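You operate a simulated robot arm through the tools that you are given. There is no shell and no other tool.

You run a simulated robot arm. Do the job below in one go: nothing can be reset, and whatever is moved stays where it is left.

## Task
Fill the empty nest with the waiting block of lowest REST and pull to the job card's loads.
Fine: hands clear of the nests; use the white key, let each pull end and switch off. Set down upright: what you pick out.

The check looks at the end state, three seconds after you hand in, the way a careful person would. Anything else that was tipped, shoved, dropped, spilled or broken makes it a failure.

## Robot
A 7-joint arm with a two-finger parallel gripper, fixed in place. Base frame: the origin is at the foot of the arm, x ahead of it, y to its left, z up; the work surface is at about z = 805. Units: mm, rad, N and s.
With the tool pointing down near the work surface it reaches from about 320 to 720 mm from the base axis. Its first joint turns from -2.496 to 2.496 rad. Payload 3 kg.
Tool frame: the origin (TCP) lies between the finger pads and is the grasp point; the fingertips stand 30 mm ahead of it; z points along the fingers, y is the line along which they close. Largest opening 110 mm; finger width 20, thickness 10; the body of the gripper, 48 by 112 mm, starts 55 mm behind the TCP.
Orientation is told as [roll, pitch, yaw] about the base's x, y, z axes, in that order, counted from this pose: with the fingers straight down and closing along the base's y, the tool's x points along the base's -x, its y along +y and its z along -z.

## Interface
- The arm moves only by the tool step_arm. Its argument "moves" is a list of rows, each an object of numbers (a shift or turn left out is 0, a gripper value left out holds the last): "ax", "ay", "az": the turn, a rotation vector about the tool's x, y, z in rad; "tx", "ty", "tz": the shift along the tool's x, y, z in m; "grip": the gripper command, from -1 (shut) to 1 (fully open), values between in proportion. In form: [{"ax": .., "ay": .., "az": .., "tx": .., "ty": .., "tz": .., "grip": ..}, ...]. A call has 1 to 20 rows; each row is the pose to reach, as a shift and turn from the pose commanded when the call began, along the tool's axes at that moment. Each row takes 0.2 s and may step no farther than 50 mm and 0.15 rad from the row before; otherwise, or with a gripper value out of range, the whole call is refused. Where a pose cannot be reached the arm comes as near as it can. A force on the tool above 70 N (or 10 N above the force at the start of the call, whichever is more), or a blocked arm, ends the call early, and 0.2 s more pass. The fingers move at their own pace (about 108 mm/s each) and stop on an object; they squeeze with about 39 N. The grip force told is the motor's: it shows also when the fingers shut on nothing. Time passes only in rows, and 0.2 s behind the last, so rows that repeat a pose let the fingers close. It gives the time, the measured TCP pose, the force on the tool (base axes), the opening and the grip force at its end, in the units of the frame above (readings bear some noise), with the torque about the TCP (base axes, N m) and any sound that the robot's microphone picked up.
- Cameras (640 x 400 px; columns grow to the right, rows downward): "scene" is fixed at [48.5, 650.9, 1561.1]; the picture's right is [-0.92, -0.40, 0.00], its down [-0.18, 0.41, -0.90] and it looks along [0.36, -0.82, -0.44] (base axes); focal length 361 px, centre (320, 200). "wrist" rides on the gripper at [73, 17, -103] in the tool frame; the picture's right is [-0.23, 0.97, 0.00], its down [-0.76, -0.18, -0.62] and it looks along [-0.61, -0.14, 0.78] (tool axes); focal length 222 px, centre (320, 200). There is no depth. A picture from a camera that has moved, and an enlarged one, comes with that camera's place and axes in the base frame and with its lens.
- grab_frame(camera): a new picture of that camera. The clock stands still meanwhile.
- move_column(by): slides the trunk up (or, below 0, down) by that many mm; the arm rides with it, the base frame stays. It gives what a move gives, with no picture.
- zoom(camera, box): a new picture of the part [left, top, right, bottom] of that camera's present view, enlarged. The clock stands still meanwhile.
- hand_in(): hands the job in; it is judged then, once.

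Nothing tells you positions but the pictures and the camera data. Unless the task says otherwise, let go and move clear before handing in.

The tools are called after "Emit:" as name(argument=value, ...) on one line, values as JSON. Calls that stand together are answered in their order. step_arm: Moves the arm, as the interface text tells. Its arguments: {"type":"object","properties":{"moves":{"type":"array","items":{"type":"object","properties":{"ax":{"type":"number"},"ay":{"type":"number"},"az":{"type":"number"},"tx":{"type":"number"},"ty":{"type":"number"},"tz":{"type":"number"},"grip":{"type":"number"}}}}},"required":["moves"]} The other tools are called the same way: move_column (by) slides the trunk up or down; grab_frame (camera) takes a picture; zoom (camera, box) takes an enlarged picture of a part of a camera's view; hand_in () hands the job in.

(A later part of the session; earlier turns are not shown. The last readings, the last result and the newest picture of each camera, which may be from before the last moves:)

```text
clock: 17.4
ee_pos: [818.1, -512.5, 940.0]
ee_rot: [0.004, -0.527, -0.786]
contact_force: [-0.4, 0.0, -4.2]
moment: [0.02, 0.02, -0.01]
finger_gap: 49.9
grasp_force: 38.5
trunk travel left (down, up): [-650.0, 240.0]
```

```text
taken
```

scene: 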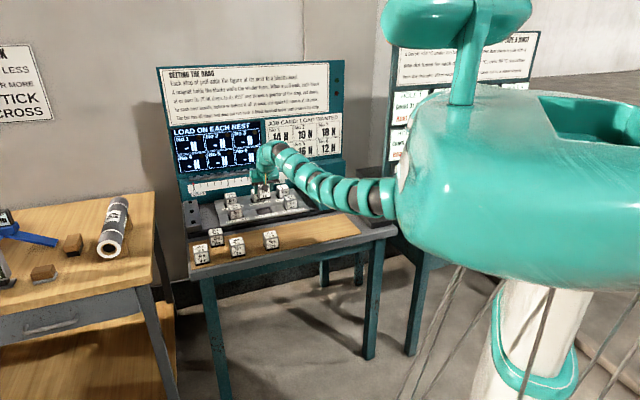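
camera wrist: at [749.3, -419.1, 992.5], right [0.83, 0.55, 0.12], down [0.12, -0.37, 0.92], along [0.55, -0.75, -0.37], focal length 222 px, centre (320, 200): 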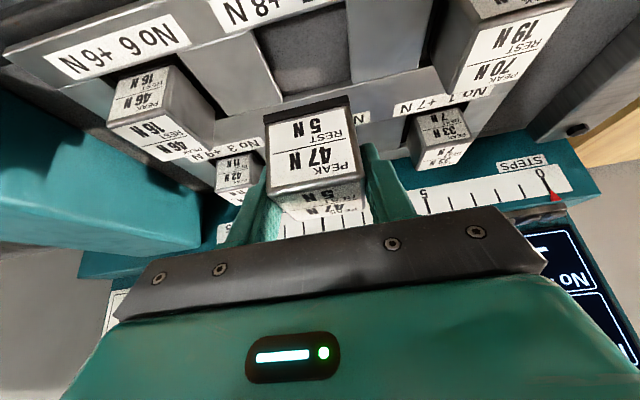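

The block hovers over nest No 5. I'll zoom in to measure the block's footprint against the opening.

Emit:
zoom(camera="wrist", box=[210, 0, 400, 120])

Emit:
zoom(camera="wrist", box=[230, 80, 400, 230])

Emit:
zoom(camera="scene", box=[215, 160, 315, 230])

```text
3.33 times, centred on (305, 60) of wrist
camera zoom: at [749.3, -419.1, 992.5], right [0.83, 0.55, 0.12], down [0.12, -0.37, 0.92], along [0.55, -0.75, -0.37], focal length 740 px, centre (370, 667)
```

zoom: 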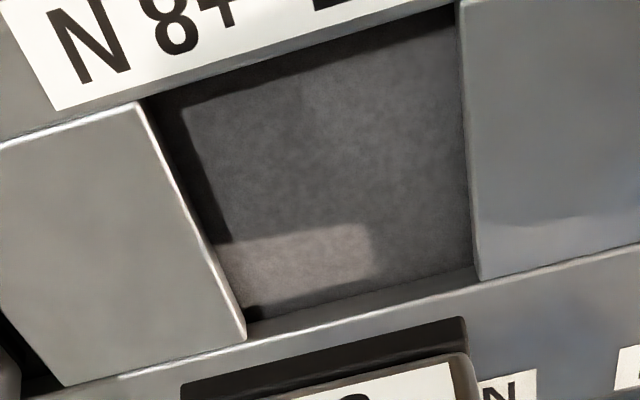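

```text
2.67 times, centred on (315, 155) of wrist
camera zoom: at [749.3, -419.1, 992.5], right [0.83, 0.55, 0.12], down [0.12, -0.37, 0.92], along [0.55, -0.75, -0.37], focal length 592 px, centre (333, 320)
```

zoom: 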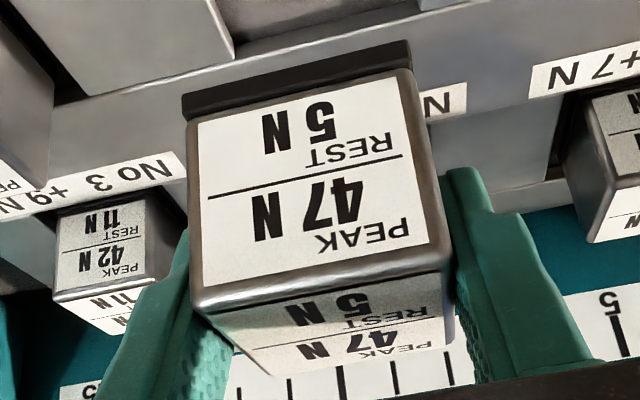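

```text
5.71 times, centred on (265, 195) of scene
camera zoom: at [48.5, 650.9, 1561.1], right [-0.92, -0.4, 0.0], down [-0.18, 0.41, -0.9], along [0.36, -0.82, -0.44], focal length 2065 px, centre (634, 229)
```

zoom: 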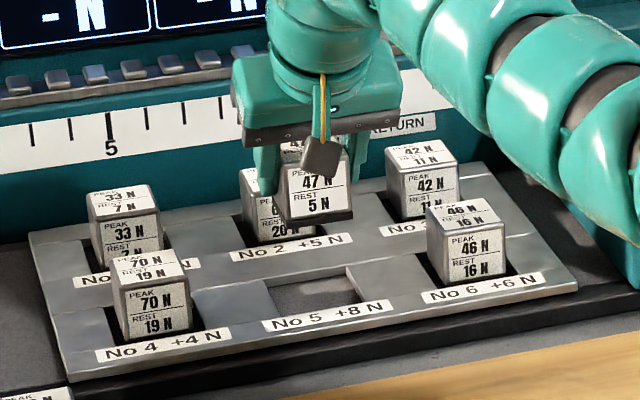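

The measurement shows the block needs only about 2.6 mm sideways; fore-aft it is already centred. I'll correct that and descend 58 mm straight down, stopping above the plate for a check.

Emit:
step_arm(moves=[{"ty": 0.0026, "tx": 0.005, "tz": 0.0086}, {"ty": 0.0026, "tx": 0.0125, "tz": 0.0216}, {"ty": 0.0026, "tx": 0.02, "tz": 0.0346}, {"ty": 0.0026, "tx": 0.0261, "tz": 0.045}, {"ty": 0.0026, "tx": 0.0291, "tz": 0.0502}, {"ty": 0.0026, "tx": 0.0291, "tz": 0.0502}])

Emit:
grab_frame(camera="wrist")

Emit:
zoom(camera="scene", box=[215, 160, 315, 230])

Emit:
zoom(camera="wrist", box=[220, 60, 420, 200])

```text
clock: 18.8
ee_pos: [820.9, -509.2, 881.0]
ee_rot: [0.002, -0.526, -0.786]
contact_force: [0.5, 0.8, -4.2]
moment: [0.0, 0.02, 0.06]
finger_gap: 50.1
grasp_force: 38.5
trunk travel left (down, up): [-650.0, 240.0]
```

```text
taken
camera wrist: at [751.9, -415.8, 933.9], right [0.83, 0.55, 0.12], down [0.12, -0.37, 0.92], along [0.55, -0.75, -0.37], focal length 222 px, centre (320, 200)
```

wrist: 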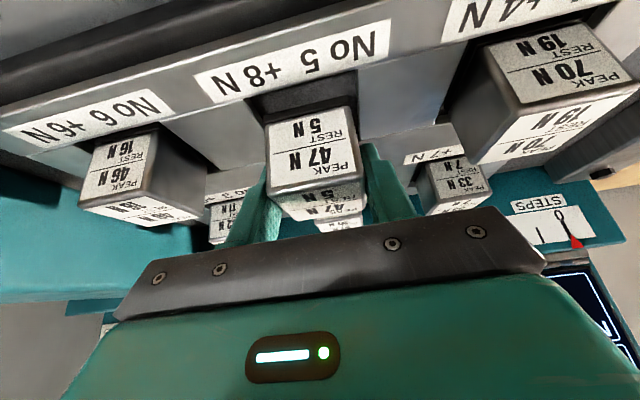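

```text
5.71 times, centred on (265, 195) of scene
camera zoom: at [48.5, 650.9, 1561.1], right [-0.92, -0.4, 0.0], down [-0.18, 0.41, -0.9], along [0.36, -0.82, -0.44], focal length 2065 px, centre (634, 229)
```

zoom: 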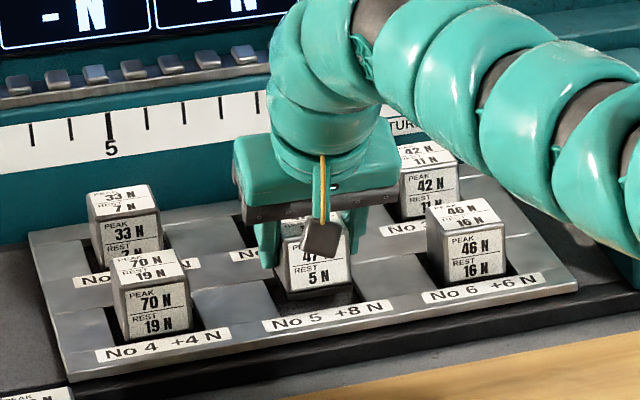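

```text
2.86 times, centred on (320, 130) of wrist
camera zoom: at [751.9, -415.8, 933.9], right [0.83, 0.55, 0.12], down [0.12, -0.37, 0.92], along [0.55, -0.75, -0.37], focal length 635 px, centre (320, 400)
```

zoom: 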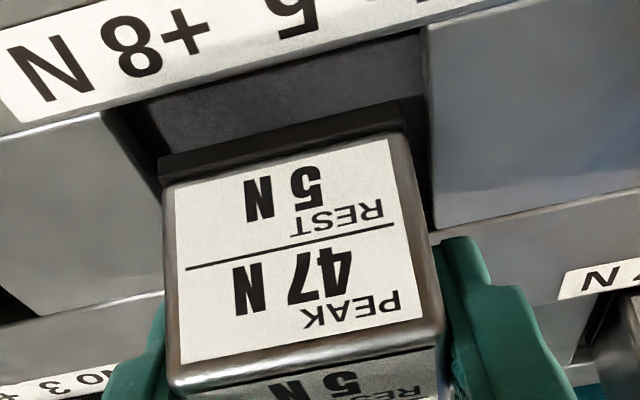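

The block is entering the opening with several mm of clearance on each side. I'll descend another 12 mm, then go in small steps while watching the force.

Emit:
step_arm(moves=[{"ty": -0.001, "tx": 0.002, "tz": 0.00346}, {"ty": -0.001, "tx": 0.004, "tz": 0.0069}, {"ty": -0.001, "tx": 0.006, "tz": 0.0104}, {"ty": -0.001, "tx": 0.006, "tz": 0.0104}])

Emit:
zoom(camera="wrist", box=[220, 60, 420, 200])

Emit:
zoom(camera="scene", box=[225, 175, 305, 230])

```text
clock: 19.8
ee_pos: [819.6, -509.4, 869.3]
ee_rot: [0.003, -0.525, -0.786]
contact_force: [-0.7, -0.9, -4.6]
moment: [0.05, 0.02, 0.01]
finger_gap: 50.1
grasp_force: 39.1
trunk travel left (down, up): [-650.0, 240.0]
```

```text
2.86 times, centred on (320, 130) of wrist
camera zoom: at [750.4, -416.0, 922.2], right [0.83, 0.55, 0.12], down [0.12, -0.37, 0.92], along [0.55, -0.75, -0.37], focal length 635 px, centre (320, 400)
```

zoom: 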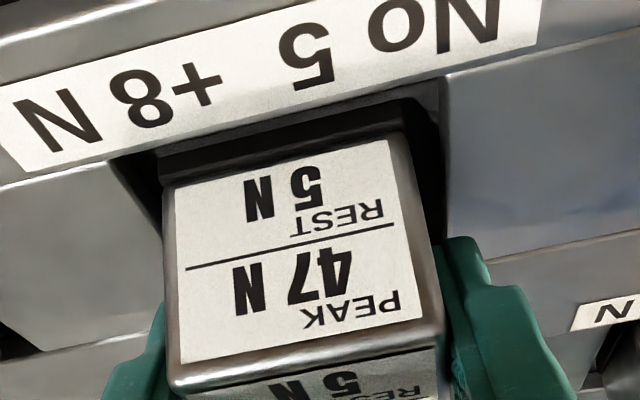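

```text
7.27 times, centred on (265, 202) of scene
camera zoom: at [48.5, 650.9, 1561.1], right [-0.92, -0.4, 0.0], down [-0.18, 0.41, -0.9], along [0.36, -0.82, -0.44], focal length 2629 px, centre (720, 182)
```

zoom: 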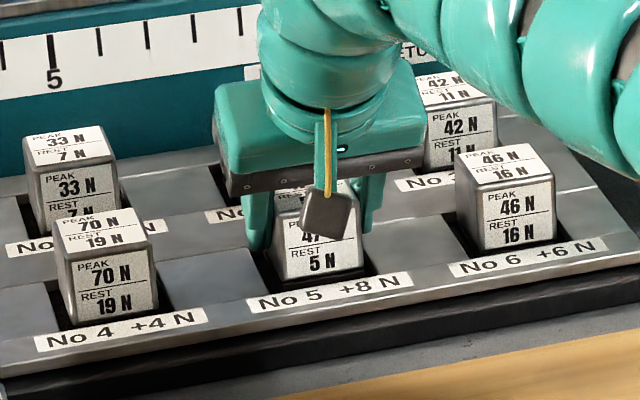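

Alignment looks good. I'll continue down in small steps, watching for contact.

Emit:
step_arm(moves=[{"tx": 0.00075, "tz": 0.0013}, {"tx": 0.0015, "tz": 0.0026}, {"tx": 0.0015, "tz": 0.0026}])

```text
clock: 20.6
ee_pos: [818.6, -509.7, 865.8]
ee_rot: [0.002, -0.524, -0.787]
contact_force: [0.0, -0.8, -3.9]
moment: [0.01, 0.01, 0.0]
finger_gap: 49.9
grasp_force: 38.8
trunk travel left (down, up): [-650.0, 240.0]
```

No contact yet, as the force still shows only the block's weight. Going down another 2 mm.

Emit:
step_arm(moves=[{"tx": 0.0005, "tz": 0.00087}, {"tx": 0.001, "tz": 0.00173}, {"tx": 0.001, "tz": 0.00173}])

```text
clock: 21.4
ee_pos: [820.4, -510.3, 865.0]
ee_rot: [0.004, -0.524, -0.786]
contact_force: [0.8, -1.4, -0.5]
moment: [-0.07, 0.07, 0.04]
finger_gap: 49.7
grasp_force: 39.4
trunk travel left (down, up): [-650.0, 240.0]
```

The weight has come off the gripper, so the block is touching the nest floor. I'll press one more millimetre to confirm and view it.

Emit:
step_arm(moves=[{"tx": 0.0004, "tz": 0.0007}, {"tx": 0.0004, "tz": 0.0007}])

Emit:
zoom(camera="wrist", box=[220, 60, 420, 200])

Emit:
zoom(camera="scene", box=[225, 175, 305, 230])

```text
clock: 21.9
ee_pos: [820.0, -509.8, 864.0]
ee_rot: [0.005, -0.528, -0.786]
contact_force: [2.5, -2.8, 4.0]
moment: [-0.12, 0.22, 0.07]
finger_gap: 49.8
grasp_force: 39.2
trunk travel left (down, up): [-650.0, 240.0]
```

```text
2.86 times, centred on (320, 130) of wrist
camera zoom: at [750.1, -416.5, 917.4], right [0.83, 0.55, 0.12], down [0.12, -0.37, 0.92], along [0.55, -0.75, -0.37], focal length 635 px, centre (320, 400)
```

zoom: 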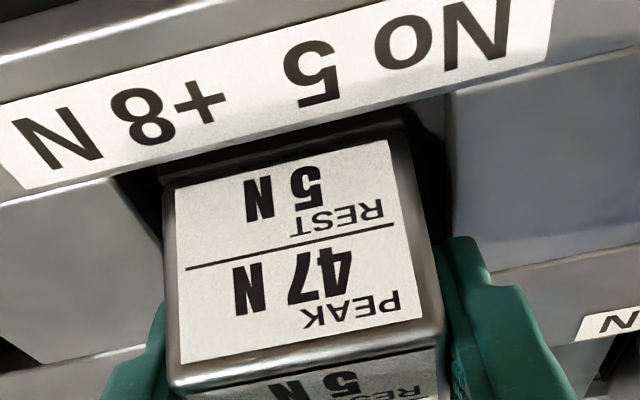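

```text
7.27 times, centred on (265, 202) of scene
camera zoom: at [48.5, 650.9, 1561.1], right [-0.92, -0.4, 0.0], down [-0.18, 0.41, -0.9], along [0.36, -0.82, -0.44], focal length 2629 px, centre (720, 182)
```

zoom: 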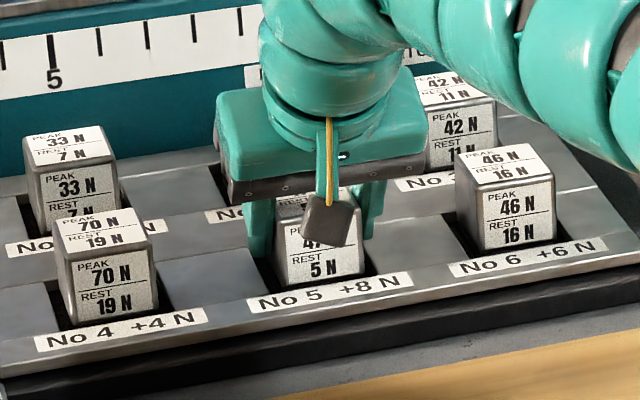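

The block is seated on the floor. I'll open the fingers and back out along the tool axis.

Emit:
step_arm(moves=[{"grip": 0.3}, {"grip": 0.3}, {"grip": 0.3}])

Emit:
step_arm(moves=[{"tz": -0.015, "grip": 0.3}, {"tz": -0.035}, {"tz": -0.06}, {"tz": -0.085}, {"tz": -0.11}, {"tz": -0.12}, {"tz": -0.12}])

Emit:
grab_frame(camera="wrist")

Emit:
zoom(camera="scene", box=[225, 175, 305, 230])

```text
clock: 22.8
ee_pos: [819.6, -509.8, 864.5]
ee_rot: [0.004, -0.526, -0.784]
contact_force: [-0.4, 0.5, 0.5]
moment: [-0.02, 0.01, -0.01]
finger_gap: 71.4
grasp_force: 0.1
trunk travel left (down, up): [-650.0, 240.0]
```

```text
clock: 24.4
ee_pos: [777.8, -466.7, 965.9]
ee_rot: [0.004, -0.523, -0.785]
contact_force: [0.6, 0.6, -0.1]
moment: [0.02, 0.01, -0.05]
finger_gap: 71.5
grasp_force: 0.1
trunk travel left (down, up): [-650.0, 240.0]
```

```text
taken
camera wrist: at [707.8, -373.7, 1019.8], right [0.83, 0.55, 0.12], down [0.12, -0.37, 0.92], along [0.55, -0.75, -0.37], focal length 222 px, centre (320, 200)
```

wrist: 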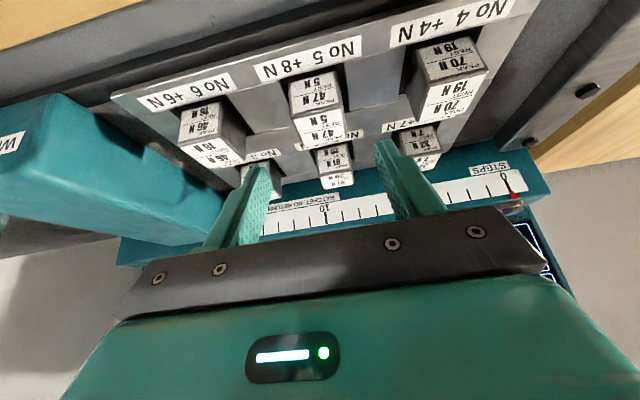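

```text
7.27 times, centred on (265, 202) of scene
camera zoom: at [48.5, 650.9, 1561.1], right [-0.92, -0.4, 0.0], down [-0.18, 0.41, -0.9], along [0.36, -0.82, -0.44], focal length 2629 px, centre (720, 182)
```

zoom: 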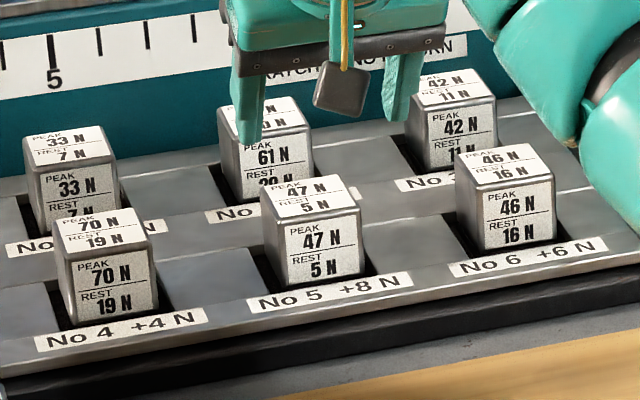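

The 47/5 block stands upright in No 5 and nothing else has moved. Next I'll move over to the key strip with the fingers closed, staying higher than the winder.

Emit:
step_arm(moves=[{"tx": 0.011, "ty": -0.0362, "tz": -0.0077, "grip": -1}, {"tx": 0.022, "ty": -0.0725, "tz": -0.0154}, {"tx": 0.0329, "ty": -0.1087, "tz": -0.0231}, {"tx": 0.0439, "ty": -0.145, "tz": -0.0307}, {"tx": 0.0549, "ty": -0.1812, "tz": -0.0384}, {"tx": 0.0659, "ty": -0.2175, "tz": -0.0461}, {"tx": 0.0768, "ty": -0.2537, "tz": -0.0538}, {"tx": 0.0878, "ty": -0.29, "tz": -0.0615}, {"tx": 0.0988, "ty": -0.3262, "tz": -0.0692}, {"tx": 0.1098, "ty": -0.3624, "tz": -0.0768}, {"tx": 0.1207, "ty": -0.3987, "tz": -0.0845}, {"tx": 0.1317, "ty": -0.4349, "tz": -0.0922}, {"tx": 0.1317, "ty": -0.4349, "tz": -0.0922}])

Emit:
grab_frame(camera="wrist")

Emit:
grab_frame(camera="scene")

```text
clock: 27.1
ee_pos: [354.5, -662.3, 980.9]
ee_rot: [0.002, -0.526, -0.785]
contact_force: [0.6, 0.8, -0.5]
moment: [-0.02, -0.01, -0.02]
finger_gap: 0.0
grasp_force: 37.8
trunk travel left (down, up): [-650.0, 240.0]
```

```text
taken
camera wrist: at [285.2, -569.4, 1033.8], right [0.83, 0.55, 0.12], down [0.12, -0.37, 0.92], along [0.55, -0.75, -0.37], focal length 222 px, centre (320, 200)
```

wrist: 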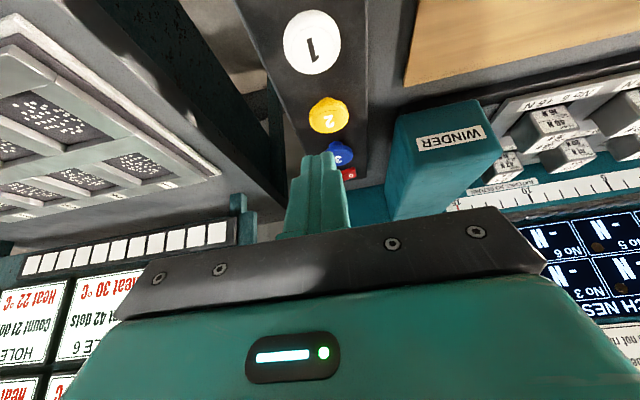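

```text
taken
```

scene: 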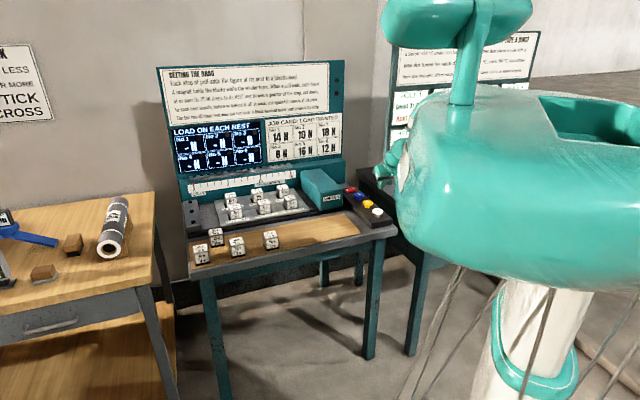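

The keys are in view ahead of the fingers. I'll zoom in on them and on the display.

Emit:
zoom(camera="wrist", box=[240, 0, 400, 100])

Emit:
zoom(camera="wrist", box=[290, 90, 390, 190])

Emit:
zoom(camera="scene", box=[320, 170, 400, 230])

Emit:
zoom(camera="scene", box=[160, 65, 345, 175])

```text
4.00 times, centred on (320, 50) of wrist
camera zoom: at [285.2, -569.4, 1033.8], right [0.83, 0.55, 0.12], down [0.12, -0.37, 0.92], along [0.55, -0.75, -0.37], focal length 888 px, centre (320, 800)
```

zoom: 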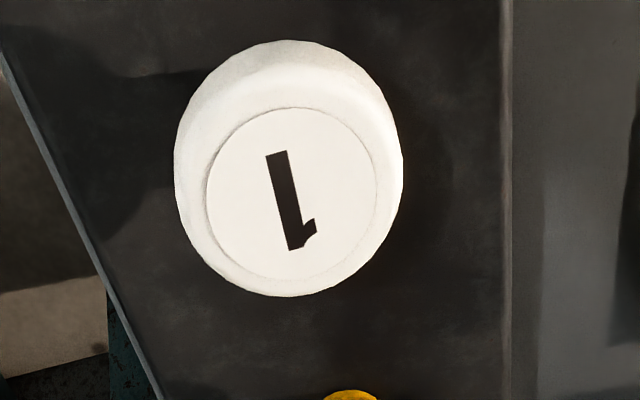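

```text
4.00 times, centred on (340, 140) of wrist
camera zoom: at [285.2, -569.4, 1033.8], right [0.83, 0.55, 0.12], down [0.12, -0.37, 0.92], along [0.55, -0.75, -0.37], focal length 888 px, centre (240, 440)
```

zoom: 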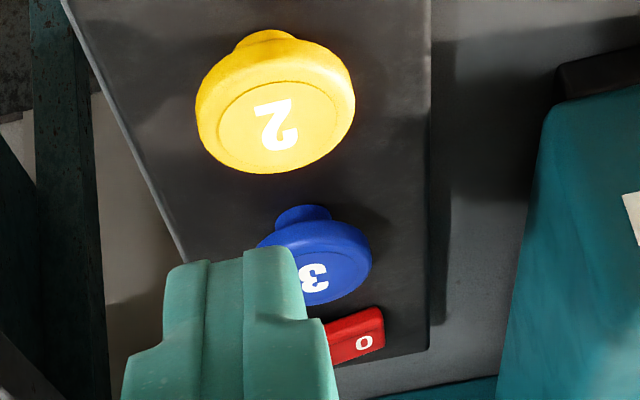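

```text
6.67 times, centred on (360, 200) of scene
camera zoom: at [48.5, 650.9, 1561.1], right [-0.92, -0.4, 0.0], down [-0.18, 0.41, -0.9], along [0.36, -0.82, -0.44], focal length 2410 px, centre (53, 200)
```

zoom: 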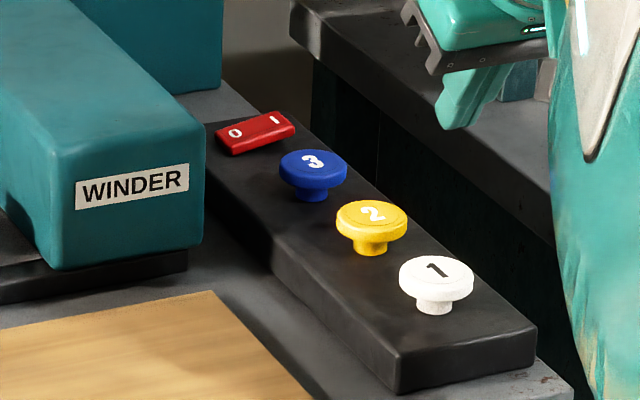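

```text
3.46 times, centred on (252, 120) of scene
camera zoom: at [48.5, 650.9, 1561.1], right [-0.92, -0.4, 0.0], down [-0.18, 0.41, -0.9], along [0.36, -0.82, -0.44], focal length 1250 px, centre (554, 477)
```

zoom: 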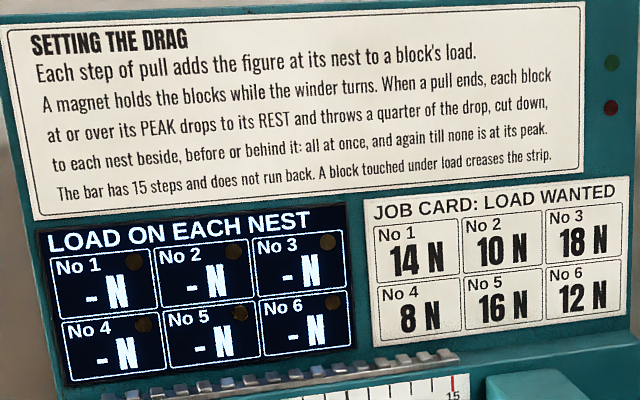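

The white key's top is near (359, -656, 864). The rocker's "0" end is near (549, -826) and its "1" end near (529, -853). I'll move above the "1" end of the switch, staying about 95 mm above it, to check reach.

Emit:
step_arm(moves=[{"tx": -0.025, "ty": -0.0017, "tz": 0.019}, {"tx": -0.05, "ty": -0.0033, "tz": 0.038}, {"tx": -0.075, "ty": -0.005, "tz": 0.057}, {"tx": -0.1, "ty": -0.0067, "tz": 0.076}, {"tx": -0.125, "ty": -0.0083, "tz": 0.095}, {"tx": -0.15, "ty": -0.01, "tz": 0.114}, {"tx": -0.175, "ty": -0.0117, "tz": 0.133}, {"tx": -0.2003, "ty": -0.0133, "tz": 0.1521}, {"tx": -0.2003, "ty": -0.0133, "tz": 0.1521}])

Emit:
grab_frame(camera="wrist")

Emit:
zoom(camera="scene", box=[300, 130, 420, 230])

```text
clock: 29.1
ee_pos: [523.8, -848.7, 946.7]
ee_rot: [0.0, -0.525, -0.783]
contact_force: [0.6, -0.4, 0.3]
moment: [0.02, -0.07, 0.02]
finger_gap: 0.1
grasp_force: 38.2
trunk travel left (down, up): [-650.0, 240.0]
```

```text
taken
camera wrist: at [454.4, -756.2, 1000.4], right [0.83, 0.55, 0.12], down [0.12, -0.37, 0.92], along [0.55, -0.75, -0.37], focal length 222 px, centre (320, 200)
```

wrist: 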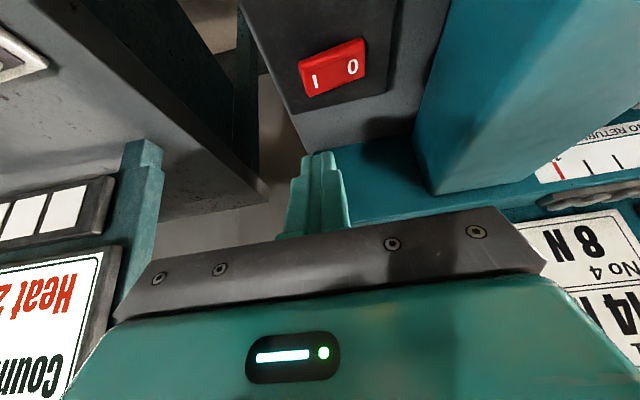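

```text
4.00 times, centred on (360, 180) of scene
camera zoom: at [48.5, 650.9, 1561.1], right [-0.92, -0.4, 0.0], down [-0.18, 0.41, -0.9], along [0.36, -0.82, -0.44], focal length 1446 px, centre (160, 280)
```

zoom: 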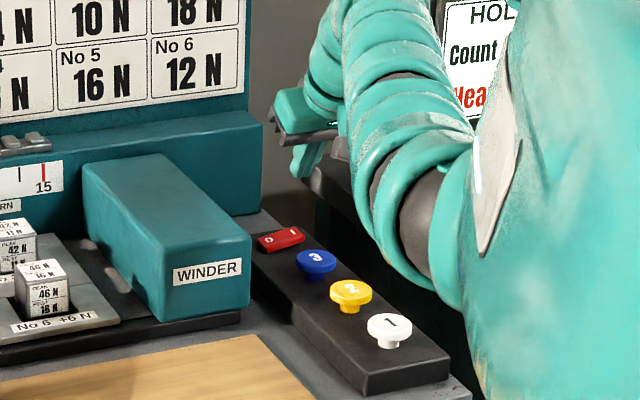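

It's within reach. I'll zoom in on the rocker to pin down the "1" end.

Emit:
zoom(camera="wrist", box=[270, 10, 400, 120])

Emit:
zoom(camera="scene", box=[335, 175, 385, 210])

```text
3.64 times, centred on (335, 65) of wrist
camera zoom: at [454.4, -756.2, 1000.4], right [0.83, 0.55, 0.12], down [0.12, -0.37, 0.92], along [0.55, -0.75, -0.37], focal length 808 px, centre (266, 691)
```

zoom: 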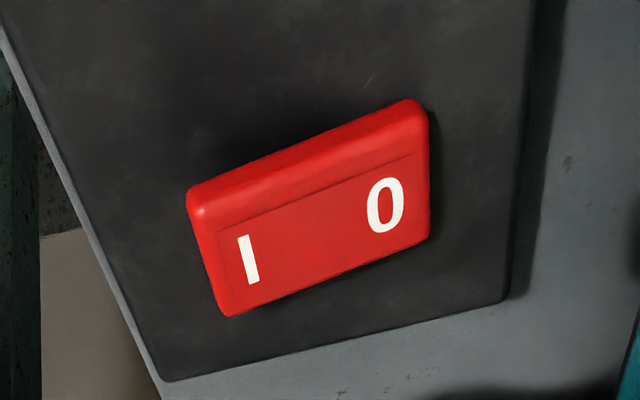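

```text
11.43 times, centred on (360, 192) of scene
camera zoom: at [48.5, 650.9, 1561.1], right [-0.92, -0.4, 0.0], down [-0.18, 0.41, -0.9], along [0.36, -0.82, -0.44], focal length 4131 px, centre (-137, 286)
```

zoom: 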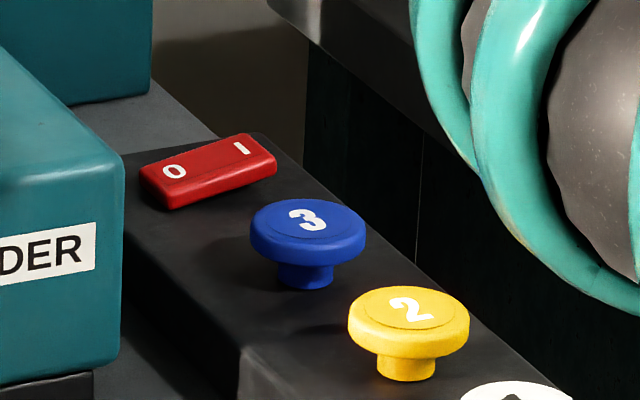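

The "I" side is the raised one, so the switch is off. I'll come down to just above it, then press in small steps.

Emit:
step_arm(moves=[{"tx": 0.006, "ty": 0.003, "tz": 0.0106}, {"tx": 0.013, "ty": 0.003, "tz": 0.023}, {"tx": 0.02, "ty": 0.003, "tz": 0.0355}, {"tx": 0.0264, "ty": 0.003, "tz": 0.0468}, {"tx": 0.0264, "ty": 0.003, "tz": 0.0468}])

Emit:
grab_frame(camera="wrist")

Emit:
zoom(camera="scene", box=[320, 160, 400, 215])

```text
clock: 30.4
ee_pos: [526.7, -845.5, 892.6]
ee_rot: [0.004, -0.526, -0.787]
contact_force: [1.3, -0.6, 0.2]
moment: [0.0, 0.0, 0.03]
finger_gap: 0.5
grasp_force: 37.9
trunk travel left (down, up): [-650.0, 240.0]
```

```text
taken
camera wrist: at [457.8, -752.5, 946.9], right [0.83, 0.55, 0.12], down [0.12, -0.37, 0.92], along [0.55, -0.75, -0.37], focal length 222 px, centre (320, 200)
```

wrist: 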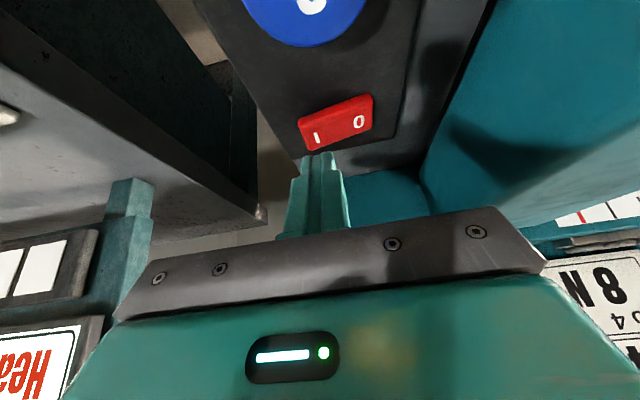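

```text
7.27 times, centred on (360, 188) of scene
camera zoom: at [48.5, 650.9, 1561.1], right [-0.92, -0.4, 0.0], down [-0.18, 0.41, -0.9], along [0.36, -0.82, -0.44], focal length 2629 px, centre (29, 291)
```

zoom: 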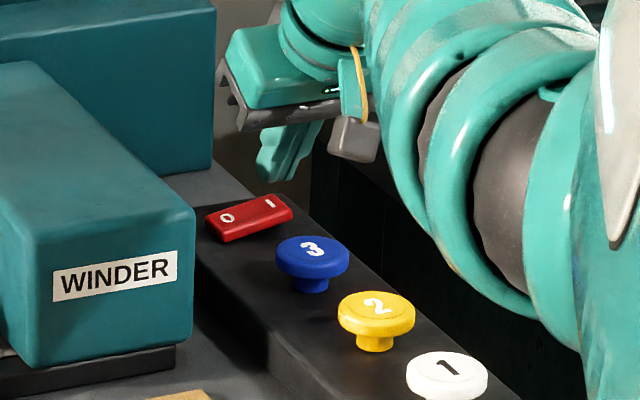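

The fingertip is poised just above the "I" mark. I'll nudge 2 mm toward me and press down gently in small steps.

Emit:
step_arm(moves=[{"tx": 0.0017, "tz": -0.001}, {"tx": 0.003, "tz": 0.0012}, {"tx": 0.0042, "tz": 0.0033}, {"tx": 0.0042, "tz": 0.0033}])

Emit:
step_arm(moves=[{"tx": 0.001, "tz": 0.0017}, {"tx": 0.001, "tz": 0.0017}])

```text
clock: 31.4
ee_pos: [524.8, -844.5, 889.0]
ee_rot: [0.002, -0.525, -0.786]
contact_force: [0.1, 0.8, 0.2]
moment: [0.02, 0.03, 0.0]
finger_gap: 0.1
grasp_force: 37.5
trunk travel left (down, up): [-650.0, 240.0]
```

```text
clock: 31.9
ee_pos: [525.6, -843.8, 886.9]
ee_rot: [0.004, -0.526, -0.787]
contact_force: [0.8, -0.2, -0.1]
moment: [-0.02, -0.03, 0.04]
finger_gap: 0.0
grasp_force: 38.2
trunk travel left (down, up): [-650.0, 240.0]
```

No contact yet at 887. I'll continue down 2–3 mm at a time.

Emit:
step_arm(moves=[{"tx": 0.001, "tz": 0.0017}, {"tx": 0.0015, "tz": 0.0026}, {"tx": 0.0015, "tz": 0.0026}])

Emit:
zoom(camera="scene", box=[335, 165, 385, 205])

Emit:
grab_frame(camera="wrist")

```text
clock: 32.8
ee_pos: [525.3, -844.7, 883.7]
ee_rot: [0.003, -0.526, -0.786]
contact_force: [-0.2, -0.9, -0.6]
moment: [0.0, -0.01, -0.01]
finger_gap: 0.0
grasp_force: 37.6
trunk travel left (down, up): [-650.0, 240.0]
```

```text
10.00 times, centred on (360, 185) of scene
camera zoom: at [48.5, 650.9, 1561.1], right [-0.92, -0.4, 0.0], down [-0.18, 0.41, -0.9], along [0.36, -0.82, -0.44], focal length 3614 px, centre (-80, 350)
```

zoom: 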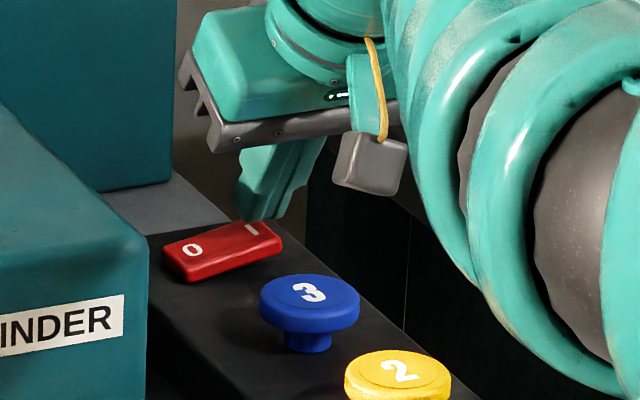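

```text
taken
camera wrist: at [456.1, -751.7, 937.0], right [0.83, 0.55, 0.12], down [0.12, -0.37, 0.92], along [0.55, -0.75, -0.37], focal length 222 px, centre (320, 200)
```

wrist: 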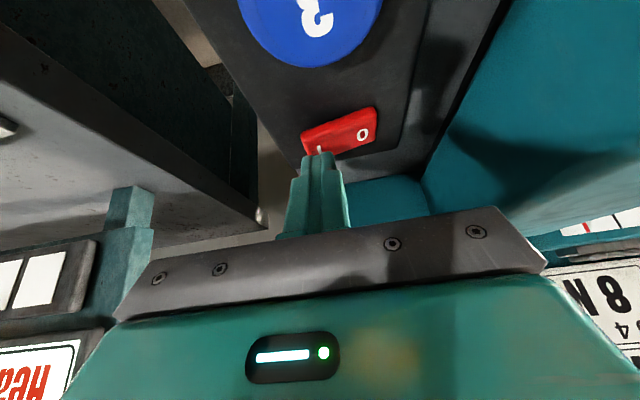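

The fingertip is now right at the "I" mark. I'll press on in 2 mm steps.

Emit:
step_arm(moves=[{"tx": 0.001, "tz": 0.0017}, {"tx": 0.0015, "tz": 0.0026}, {"tx": 0.0015, "tz": 0.0026}])

```text
clock: 33.5
ee_pos: [523.5, -845.1, 882.3]
ee_rot: [0.003, -0.526, -0.786]
contact_force: [0.7, -0.2, -0.7]
moment: [0.03, 0.0, 0.05]
finger_gap: 0.1
grasp_force: 37.2
trunk travel left (down, up): [-650.0, 240.0]
```

Emit:
step_arm(moves=[{"tx": 0.001, "tz": 0.0017}, {"tx": 0.0015, "tz": 0.0026}, {"tx": 0.0015, "tz": 0.0026}])

Emit:
zoom(camera="scene", box=[335, 165, 385, 205])

Emit:
zoom(camera="wrist", box=[260, 80, 400, 180])

```text
clock: 34.4
ee_pos: [524.9, -844.5, 877.2]
ee_rot: [0.003, -0.524, -0.786]
contact_force: [1.1, -0.7, 0.6]
moment: [-0.03, -0.04, 0.01]
finger_gap: 0.0
grasp_force: 37.0
trunk travel left (down, up): [-650.0, 240.0]
```

```text
10.00 times, centred on (360, 185) of scene
camera zoom: at [48.5, 650.9, 1561.1], right [-0.92, -0.4, 0.0], down [-0.18, 0.41, -0.9], along [0.36, -0.82, -0.44], focal length 3614 px, centre (-80, 350)
```

zoom: 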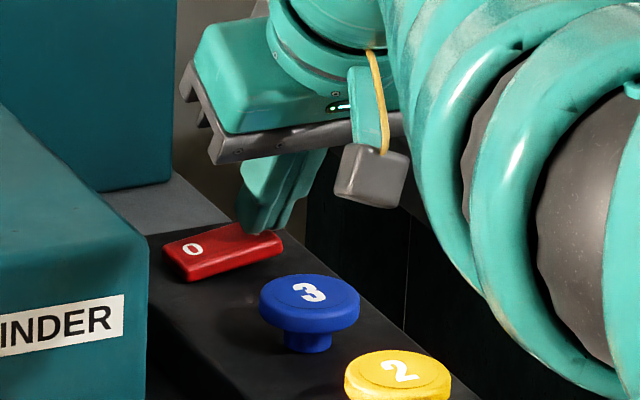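

```text
4.00 times, centred on (330, 130) of wrist
camera zoom: at [455.1, -751.3, 931.5], right [0.83, 0.55, 0.12], down [0.12, -0.37, 0.92], along [0.55, -0.75, -0.37], focal length 888 px, centre (280, 480)
```

zoom: 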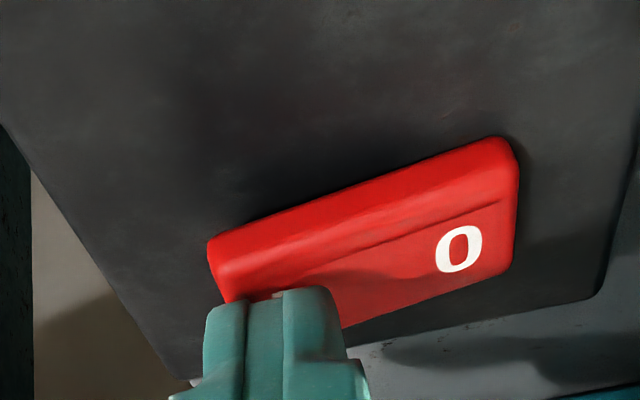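

Comparing several wrist views shows the rocker sits lower and about 9 mm farther out than I first estimated, so the fingertip is short of the "I" pad. I'll rise 7 mm, shift 9 mm outward and check again before pressing.

Emit:
step_arm(moves=[{"tx": -0.0035, "tz": -0.0061}, {"tx": -0.0074, "tz": -0.0038}, {"tx": -0.0113, "tz": -0.0016}, {"tx": -0.0113, "tz": -0.0016}])

Emit:
zoom(camera="wrist", box=[260, 80, 400, 180])

Emit:
zoom(camera="scene", box=[335, 165, 385, 205])

```text
clock: 35.4
ee_pos: [530.8, -850.0, 885.0]
ee_rot: [0.003, -0.525, -0.786]
contact_force: [-0.4, -0.7, -0.5]
moment: [0.0, -0.02, -0.01]
finger_gap: 0.2
grasp_force: 38.0
trunk travel left (down, up): [-650.0, 240.0]
```

```text
4.00 times, centred on (330, 130) of wrist
camera zoom: at [461.7, -757.7, 938.7], right [0.83, 0.55, 0.12], down [0.12, -0.37, 0.92], along [0.55, -0.75, -0.37], focal length 888 px, centre (280, 480)
```

zoom: 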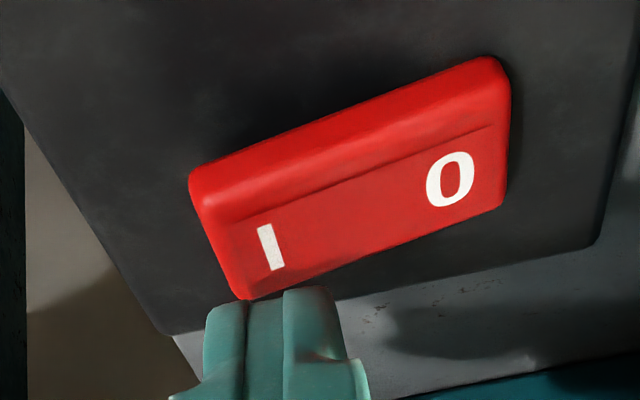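

```text
10.00 times, centred on (360, 185) of scene
camera zoom: at [48.5, 650.9, 1561.1], right [-0.92, -0.4, 0.0], down [-0.18, 0.41, -0.9], along [0.36, -0.82, -0.44], focal length 3614 px, centre (-80, 350)
```

zoom: 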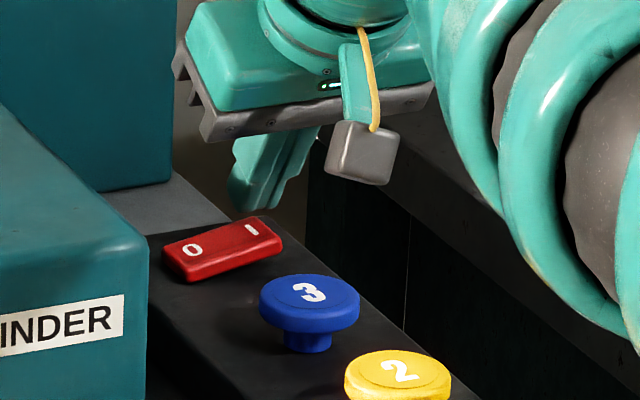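

Now the fingertip is in line with the "I" mark, about 9 mm above it. I'll nudge 2.5 mm outward and come down.

Emit:
step_arm(moves=[{"tx": -0.0022, "tz": 0.0013}, {"tx": -0.0007, "tz": 0.0039}, {"tx": 0.0008, "tz": 0.0065}, {"tx": 0.0008, "tz": 0.0065}])

Emit:
step_arm(moves=[{"tx": 0.001, "tz": 0.0017}, {"tx": 0.001, "tz": 0.0017}])

Emit:
step_arm(moves=[{"tx": 0.001, "tz": 0.0017}, {"tx": 0.001, "tz": 0.0017}])

```text
clock: 36.4
ee_pos: [532.3, -853.9, 879.4]
ee_rot: [0.003, -0.523, -0.785]
contact_force: [-0.6, -0.1, 1.2]
moment: [0.03, -0.02, 0.0]
finger_gap: 0.0
grasp_force: 38.3
trunk travel left (down, up): [-650.0, 240.0]
```

```text
clock: 37.0
ee_pos: [532.0, -853.7, 877.4]
ee_rot: [0.004, -0.525, -0.786]
contact_force: [-1.1, -2.0, 1.4]
moment: [-0.04, 0.0, 0.03]
finger_gap: 0.0
grasp_force: 37.2
trunk travel left (down, up): [-650.0, 240.0]
```

```text
clock: 37.5
ee_pos: [533.4, -851.4, 875.6]
ee_rot: [0.004, -0.522, -0.786]
contact_force: [-0.4, 0.4, 0.9]
moment: [0.0, -0.03, 0.0]
finger_gap: 0.0
grasp_force: 37.9
trunk travel left (down, up): [-650.0, 240.0]
```

Emit:
step_arm(moves=[{"tx": 0.001, "tz": 0.0017}, {"tx": 0.001, "tz": 0.0017}])

Emit:
zoom(camera="wrist", box=[260, 80, 400, 180])

Emit:
zoom(camera="scene", box=[335, 165, 385, 205])

```text
clock: 38.1
ee_pos: [532.4, -854.2, 872.5]
ee_rot: [0.003, -0.525, -0.786]
contact_force: [-0.1, 0.2, 1.8]
moment: [0.02, -0.03, 0.02]
finger_gap: 0.1
grasp_force: 37.7
trunk travel left (down, up): [-650.0, 240.0]
```

```text
4.00 times, centred on (330, 130) of wrist
camera zoom: at [464.0, -760.0, 926.8], right [0.83, 0.55, 0.12], down [0.12, -0.37, 0.92], along [0.55, -0.75, -0.37], focal length 888 px, centre (280, 480)
```

zoom: 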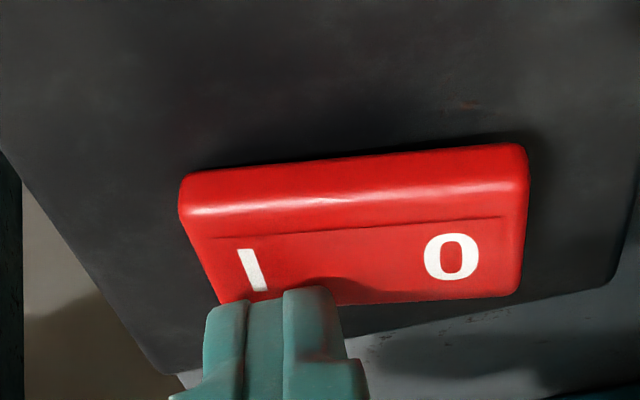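

```text
10.00 times, centred on (360, 185) of scene
camera zoom: at [48.5, 650.9, 1561.1], right [-0.92, -0.4, 0.0], down [-0.18, 0.41, -0.9], along [0.36, -0.82, -0.44], focal length 3614 px, centre (-80, 350)
```

zoom: 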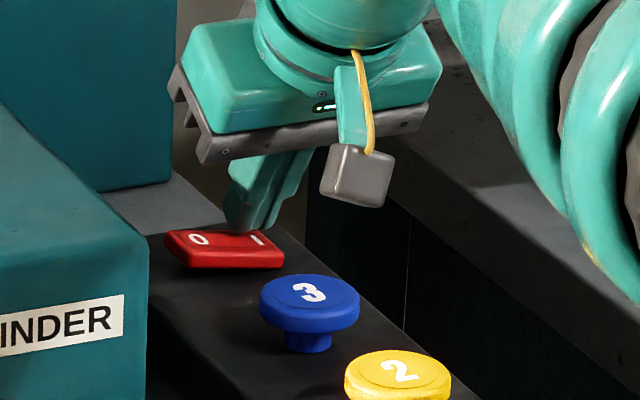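

The rocker has tipped over to "1". I'll check the display and indicator lamps.

Emit:
zoom(camera="scene", box=[155, 60, 350, 175])

Emit:
grab_frame(camera="wrist")

```text
3.28 times, centred on (252, 118) of scene
camera zoom: at [48.5, 650.9, 1561.1], right [-0.92, -0.4, 0.0], down [-0.18, 0.41, -0.9], along [0.36, -0.82, -0.44], focal length 1186 px, centre (542, 471)
```

zoom: 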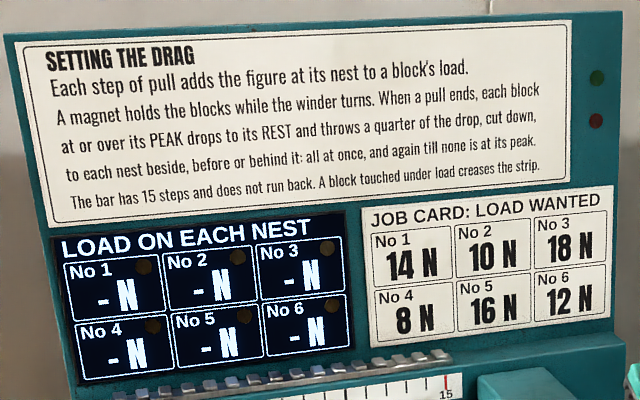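

```text
taken
camera wrist: at [464.0, -760.0, 926.8], right [0.83, 0.55, 0.12], down [0.12, -0.37, 0.92], along [0.55, -0.75, -0.37], focal length 222 px, centre (320, 200)
```

wrist: 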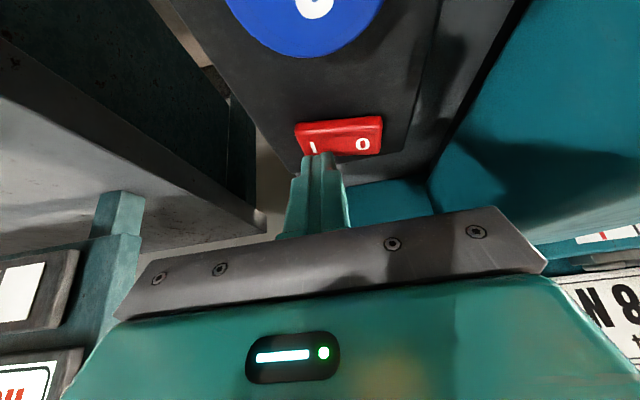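

The rocker is tipped past centre but the display hasn't changed. I'll press 1 mm more, hold briefly, then lift and look again.

Emit:
step_arm(moves=[{"tx": 0.0005, "tz": 0.00087}, {"tx": 0.001, "tz": 0.0017}, {"tx": 0.001, "tz": 0.0017}])

Emit:
zoom(camera="scene", box=[155, 60, 350, 175])

Emit:
zoom(camera="scene", box=[335, 165, 385, 205])

```text
clock: 39.0
ee_pos: [532.0, -853.3, 873.6]
ee_rot: [0.004, -0.526, -0.786]
contact_force: [-0.3, -1.3, 6.6]
moment: [-0.01, -0.08, 0.01]
finger_gap: 0.0
grasp_force: 37.4
trunk travel left (down, up): [-650.0, 240.0]
```

```text
3.28 times, centred on (252, 118) of scene
camera zoom: at [48.5, 650.9, 1561.1], right [-0.92, -0.4, 0.0], down [-0.18, 0.41, -0.9], along [0.36, -0.82, -0.44], focal length 1186 px, centre (542, 471)
```

zoom: 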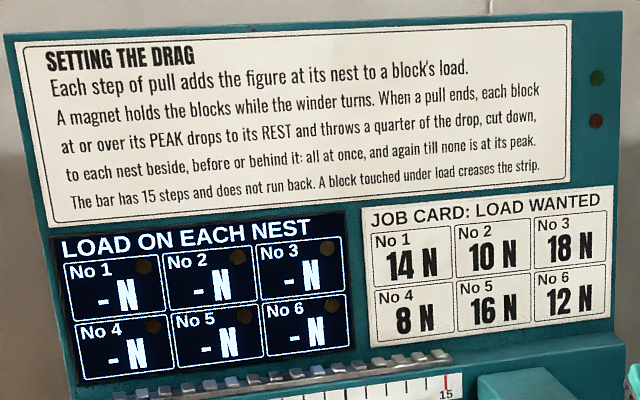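

```text
10.00 times, centred on (360, 185) of scene
camera zoom: at [48.5, 650.9, 1561.1], right [-0.92, -0.4, 0.0], down [-0.18, 0.41, -0.9], along [0.36, -0.82, -0.44], focal length 3614 px, centre (-80, 350)
```

zoom: 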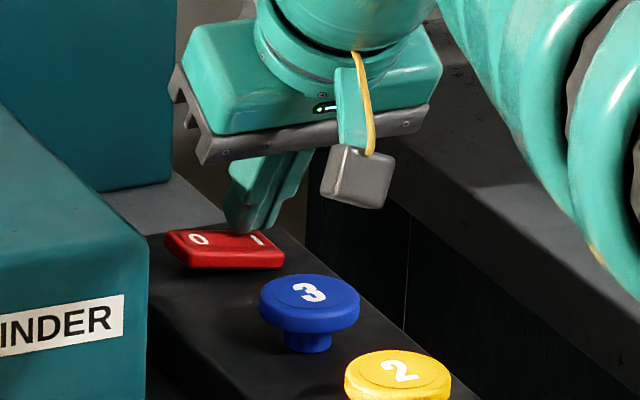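

The rocker is now fully down on "1", with about 6.6 N against its stop. I'll lift off and look at the lamps and switch.

Emit:
step_arm(moves=[{"tx": -0.005, "tz": -0.0087}, {"tx": -0.015, "tz": -0.026}, {"tx": -0.025, "tz": -0.0433}, {"tx": -0.035, "tz": -0.0606}, {"tx": -0.035, "tz": -0.0606}])

Emit:
zoom(camera="scene", box=[310, 70, 350, 110])

Emit:
zoom(camera="scene", box=[335, 165, 385, 205])

Emit:
zoom(camera="scene", box=[165, 115, 275, 180])

Emit:
zoom(camera="wrist", box=[270, 10, 400, 120])

```text
clock: 40.1
ee_pos: [532.3, -852.8, 940.5]
ee_rot: [0.006, -0.523, -0.786]
contact_force: [0.2, -1.2, 0.2]
moment: [-0.01, -0.03, -0.01]
finger_gap: 0.1
grasp_force: 37.9
trunk travel left (down, up): [-650.0, 240.0]
```

```text
10.00 times, centred on (330, 90) of scene
camera zoom: at [48.5, 650.9, 1561.1], right [-0.92, -0.4, 0.0], down [-0.18, 0.41, -0.9], along [0.36, -0.82, -0.44], focal length 3614 px, centre (220, 1300)
```

zoom: 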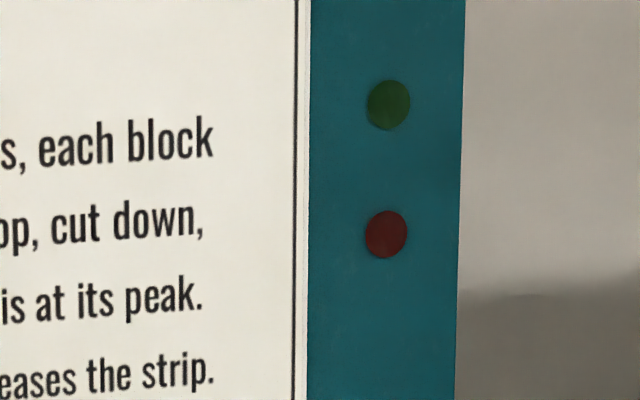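

```text
10.00 times, centred on (360, 185) of scene
camera zoom: at [48.5, 650.9, 1561.1], right [-0.92, -0.4, 0.0], down [-0.18, 0.41, -0.9], along [0.36, -0.82, -0.44], focal length 3614 px, centre (-80, 350)
```

zoom: 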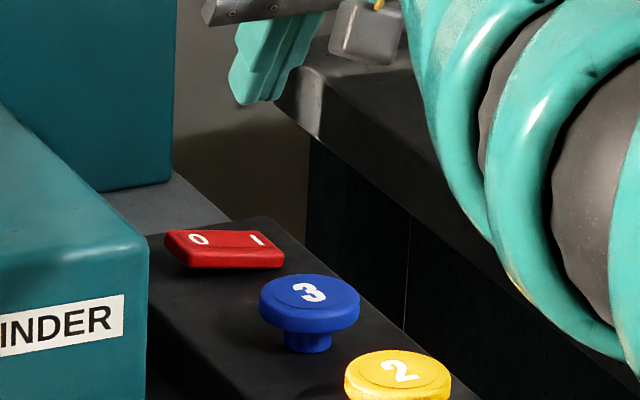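

```text
5.82 times, centred on (220, 148) of scene
camera zoom: at [48.5, 650.9, 1561.1], right [-0.92, -0.4, 0.0], down [-0.18, 0.41, -0.9], along [0.36, -0.82, -0.44], focal length 2103 px, centre (902, 506)
```

zoom: 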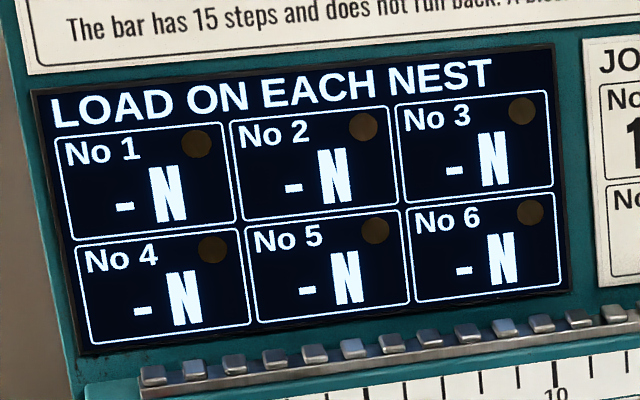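

```text
3.64 times, centred on (335, 65) of wrist
camera zoom: at [463.0, -758.5, 993.9], right [0.83, 0.55, 0.12], down [0.12, -0.37, 0.92], along [0.55, -0.75, -0.37], focal length 808 px, centre (266, 691)
```

zoom: 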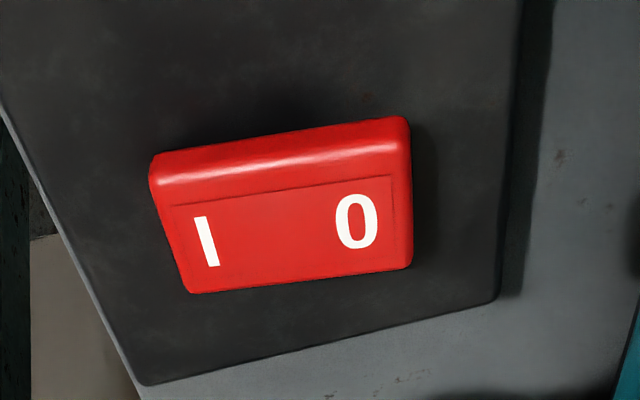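

The switch stays on "1". The display may only show figures once a pull has been made. I'll go to a spot above the white key, passing well over the other keys, and look at it closely.

Emit:
step_arm(moves=[{"tx": 0.03, "ty": 0.002, "tz": -0.0167}, {"tx": 0.061, "ty": 0.0041, "tz": -0.0339}, {"tx": 0.0916, "ty": 0.0062, "tz": -0.0509}, {"tx": 0.1222, "ty": 0.0083, "tz": -0.0679}, {"tx": 0.1527, "ty": 0.0104, "tz": -0.0848}, {"tx": 0.1832, "ty": 0.0125, "tz": -0.1018}, {"tx": 0.2138, "ty": 0.0145, "tz": -0.1188}, {"tx": 0.2443, "ty": 0.0166, "tz": -0.1357}, {"tx": 0.2443, "ty": 0.0166, "tz": -0.1357}])

Emit:
grab_frame(camera="wrist")

Emit:
zoom(camera="scene", box=[320, 165, 420, 235])

```text
clock: 42.1
ee_pos: [346.2, -643.8, 934.7]
ee_rot: [0.005, -0.523, -0.785]
contact_force: [-0.1, 0.3, -0.7]
moment: [0.0, -0.01, -0.01]
finger_gap: 0.1
grasp_force: 37.4
trunk travel left (down, up): [-650.0, 240.0]
```

```text
taken
camera wrist: at [276.7, -550.2, 990.0], right [0.83, 0.55, 0.12], down [0.12, -0.37, 0.92], along [0.55, -0.75, -0.37], focal length 222 px, centre (320, 200)
```

wrist: 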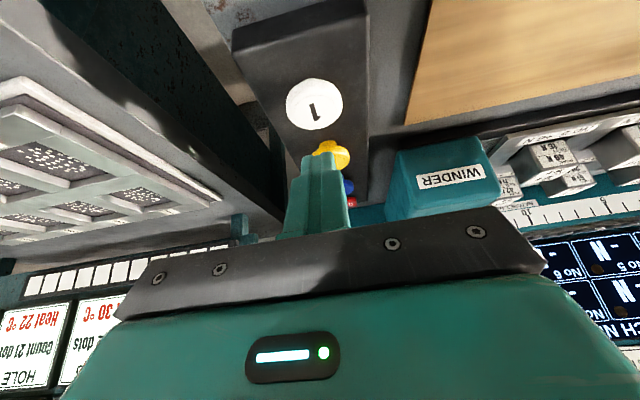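

```text
5.71 times, centred on (370, 200) of scene
camera zoom: at [48.5, 650.9, 1561.1], right [-0.92, -0.4, 0.0], down [-0.18, 0.41, -0.9], along [0.36, -0.82, -0.44], focal length 2065 px, centre (34, 200)
```

zoom: 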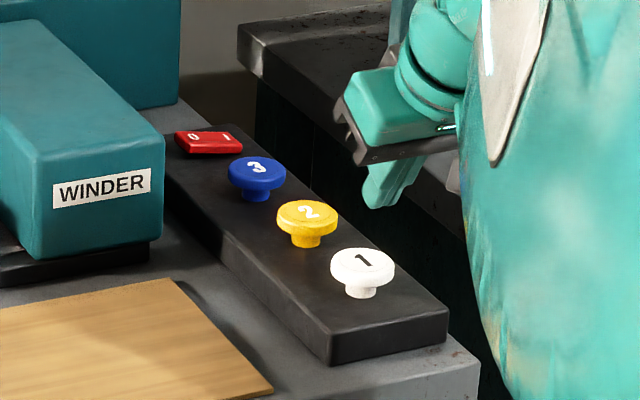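

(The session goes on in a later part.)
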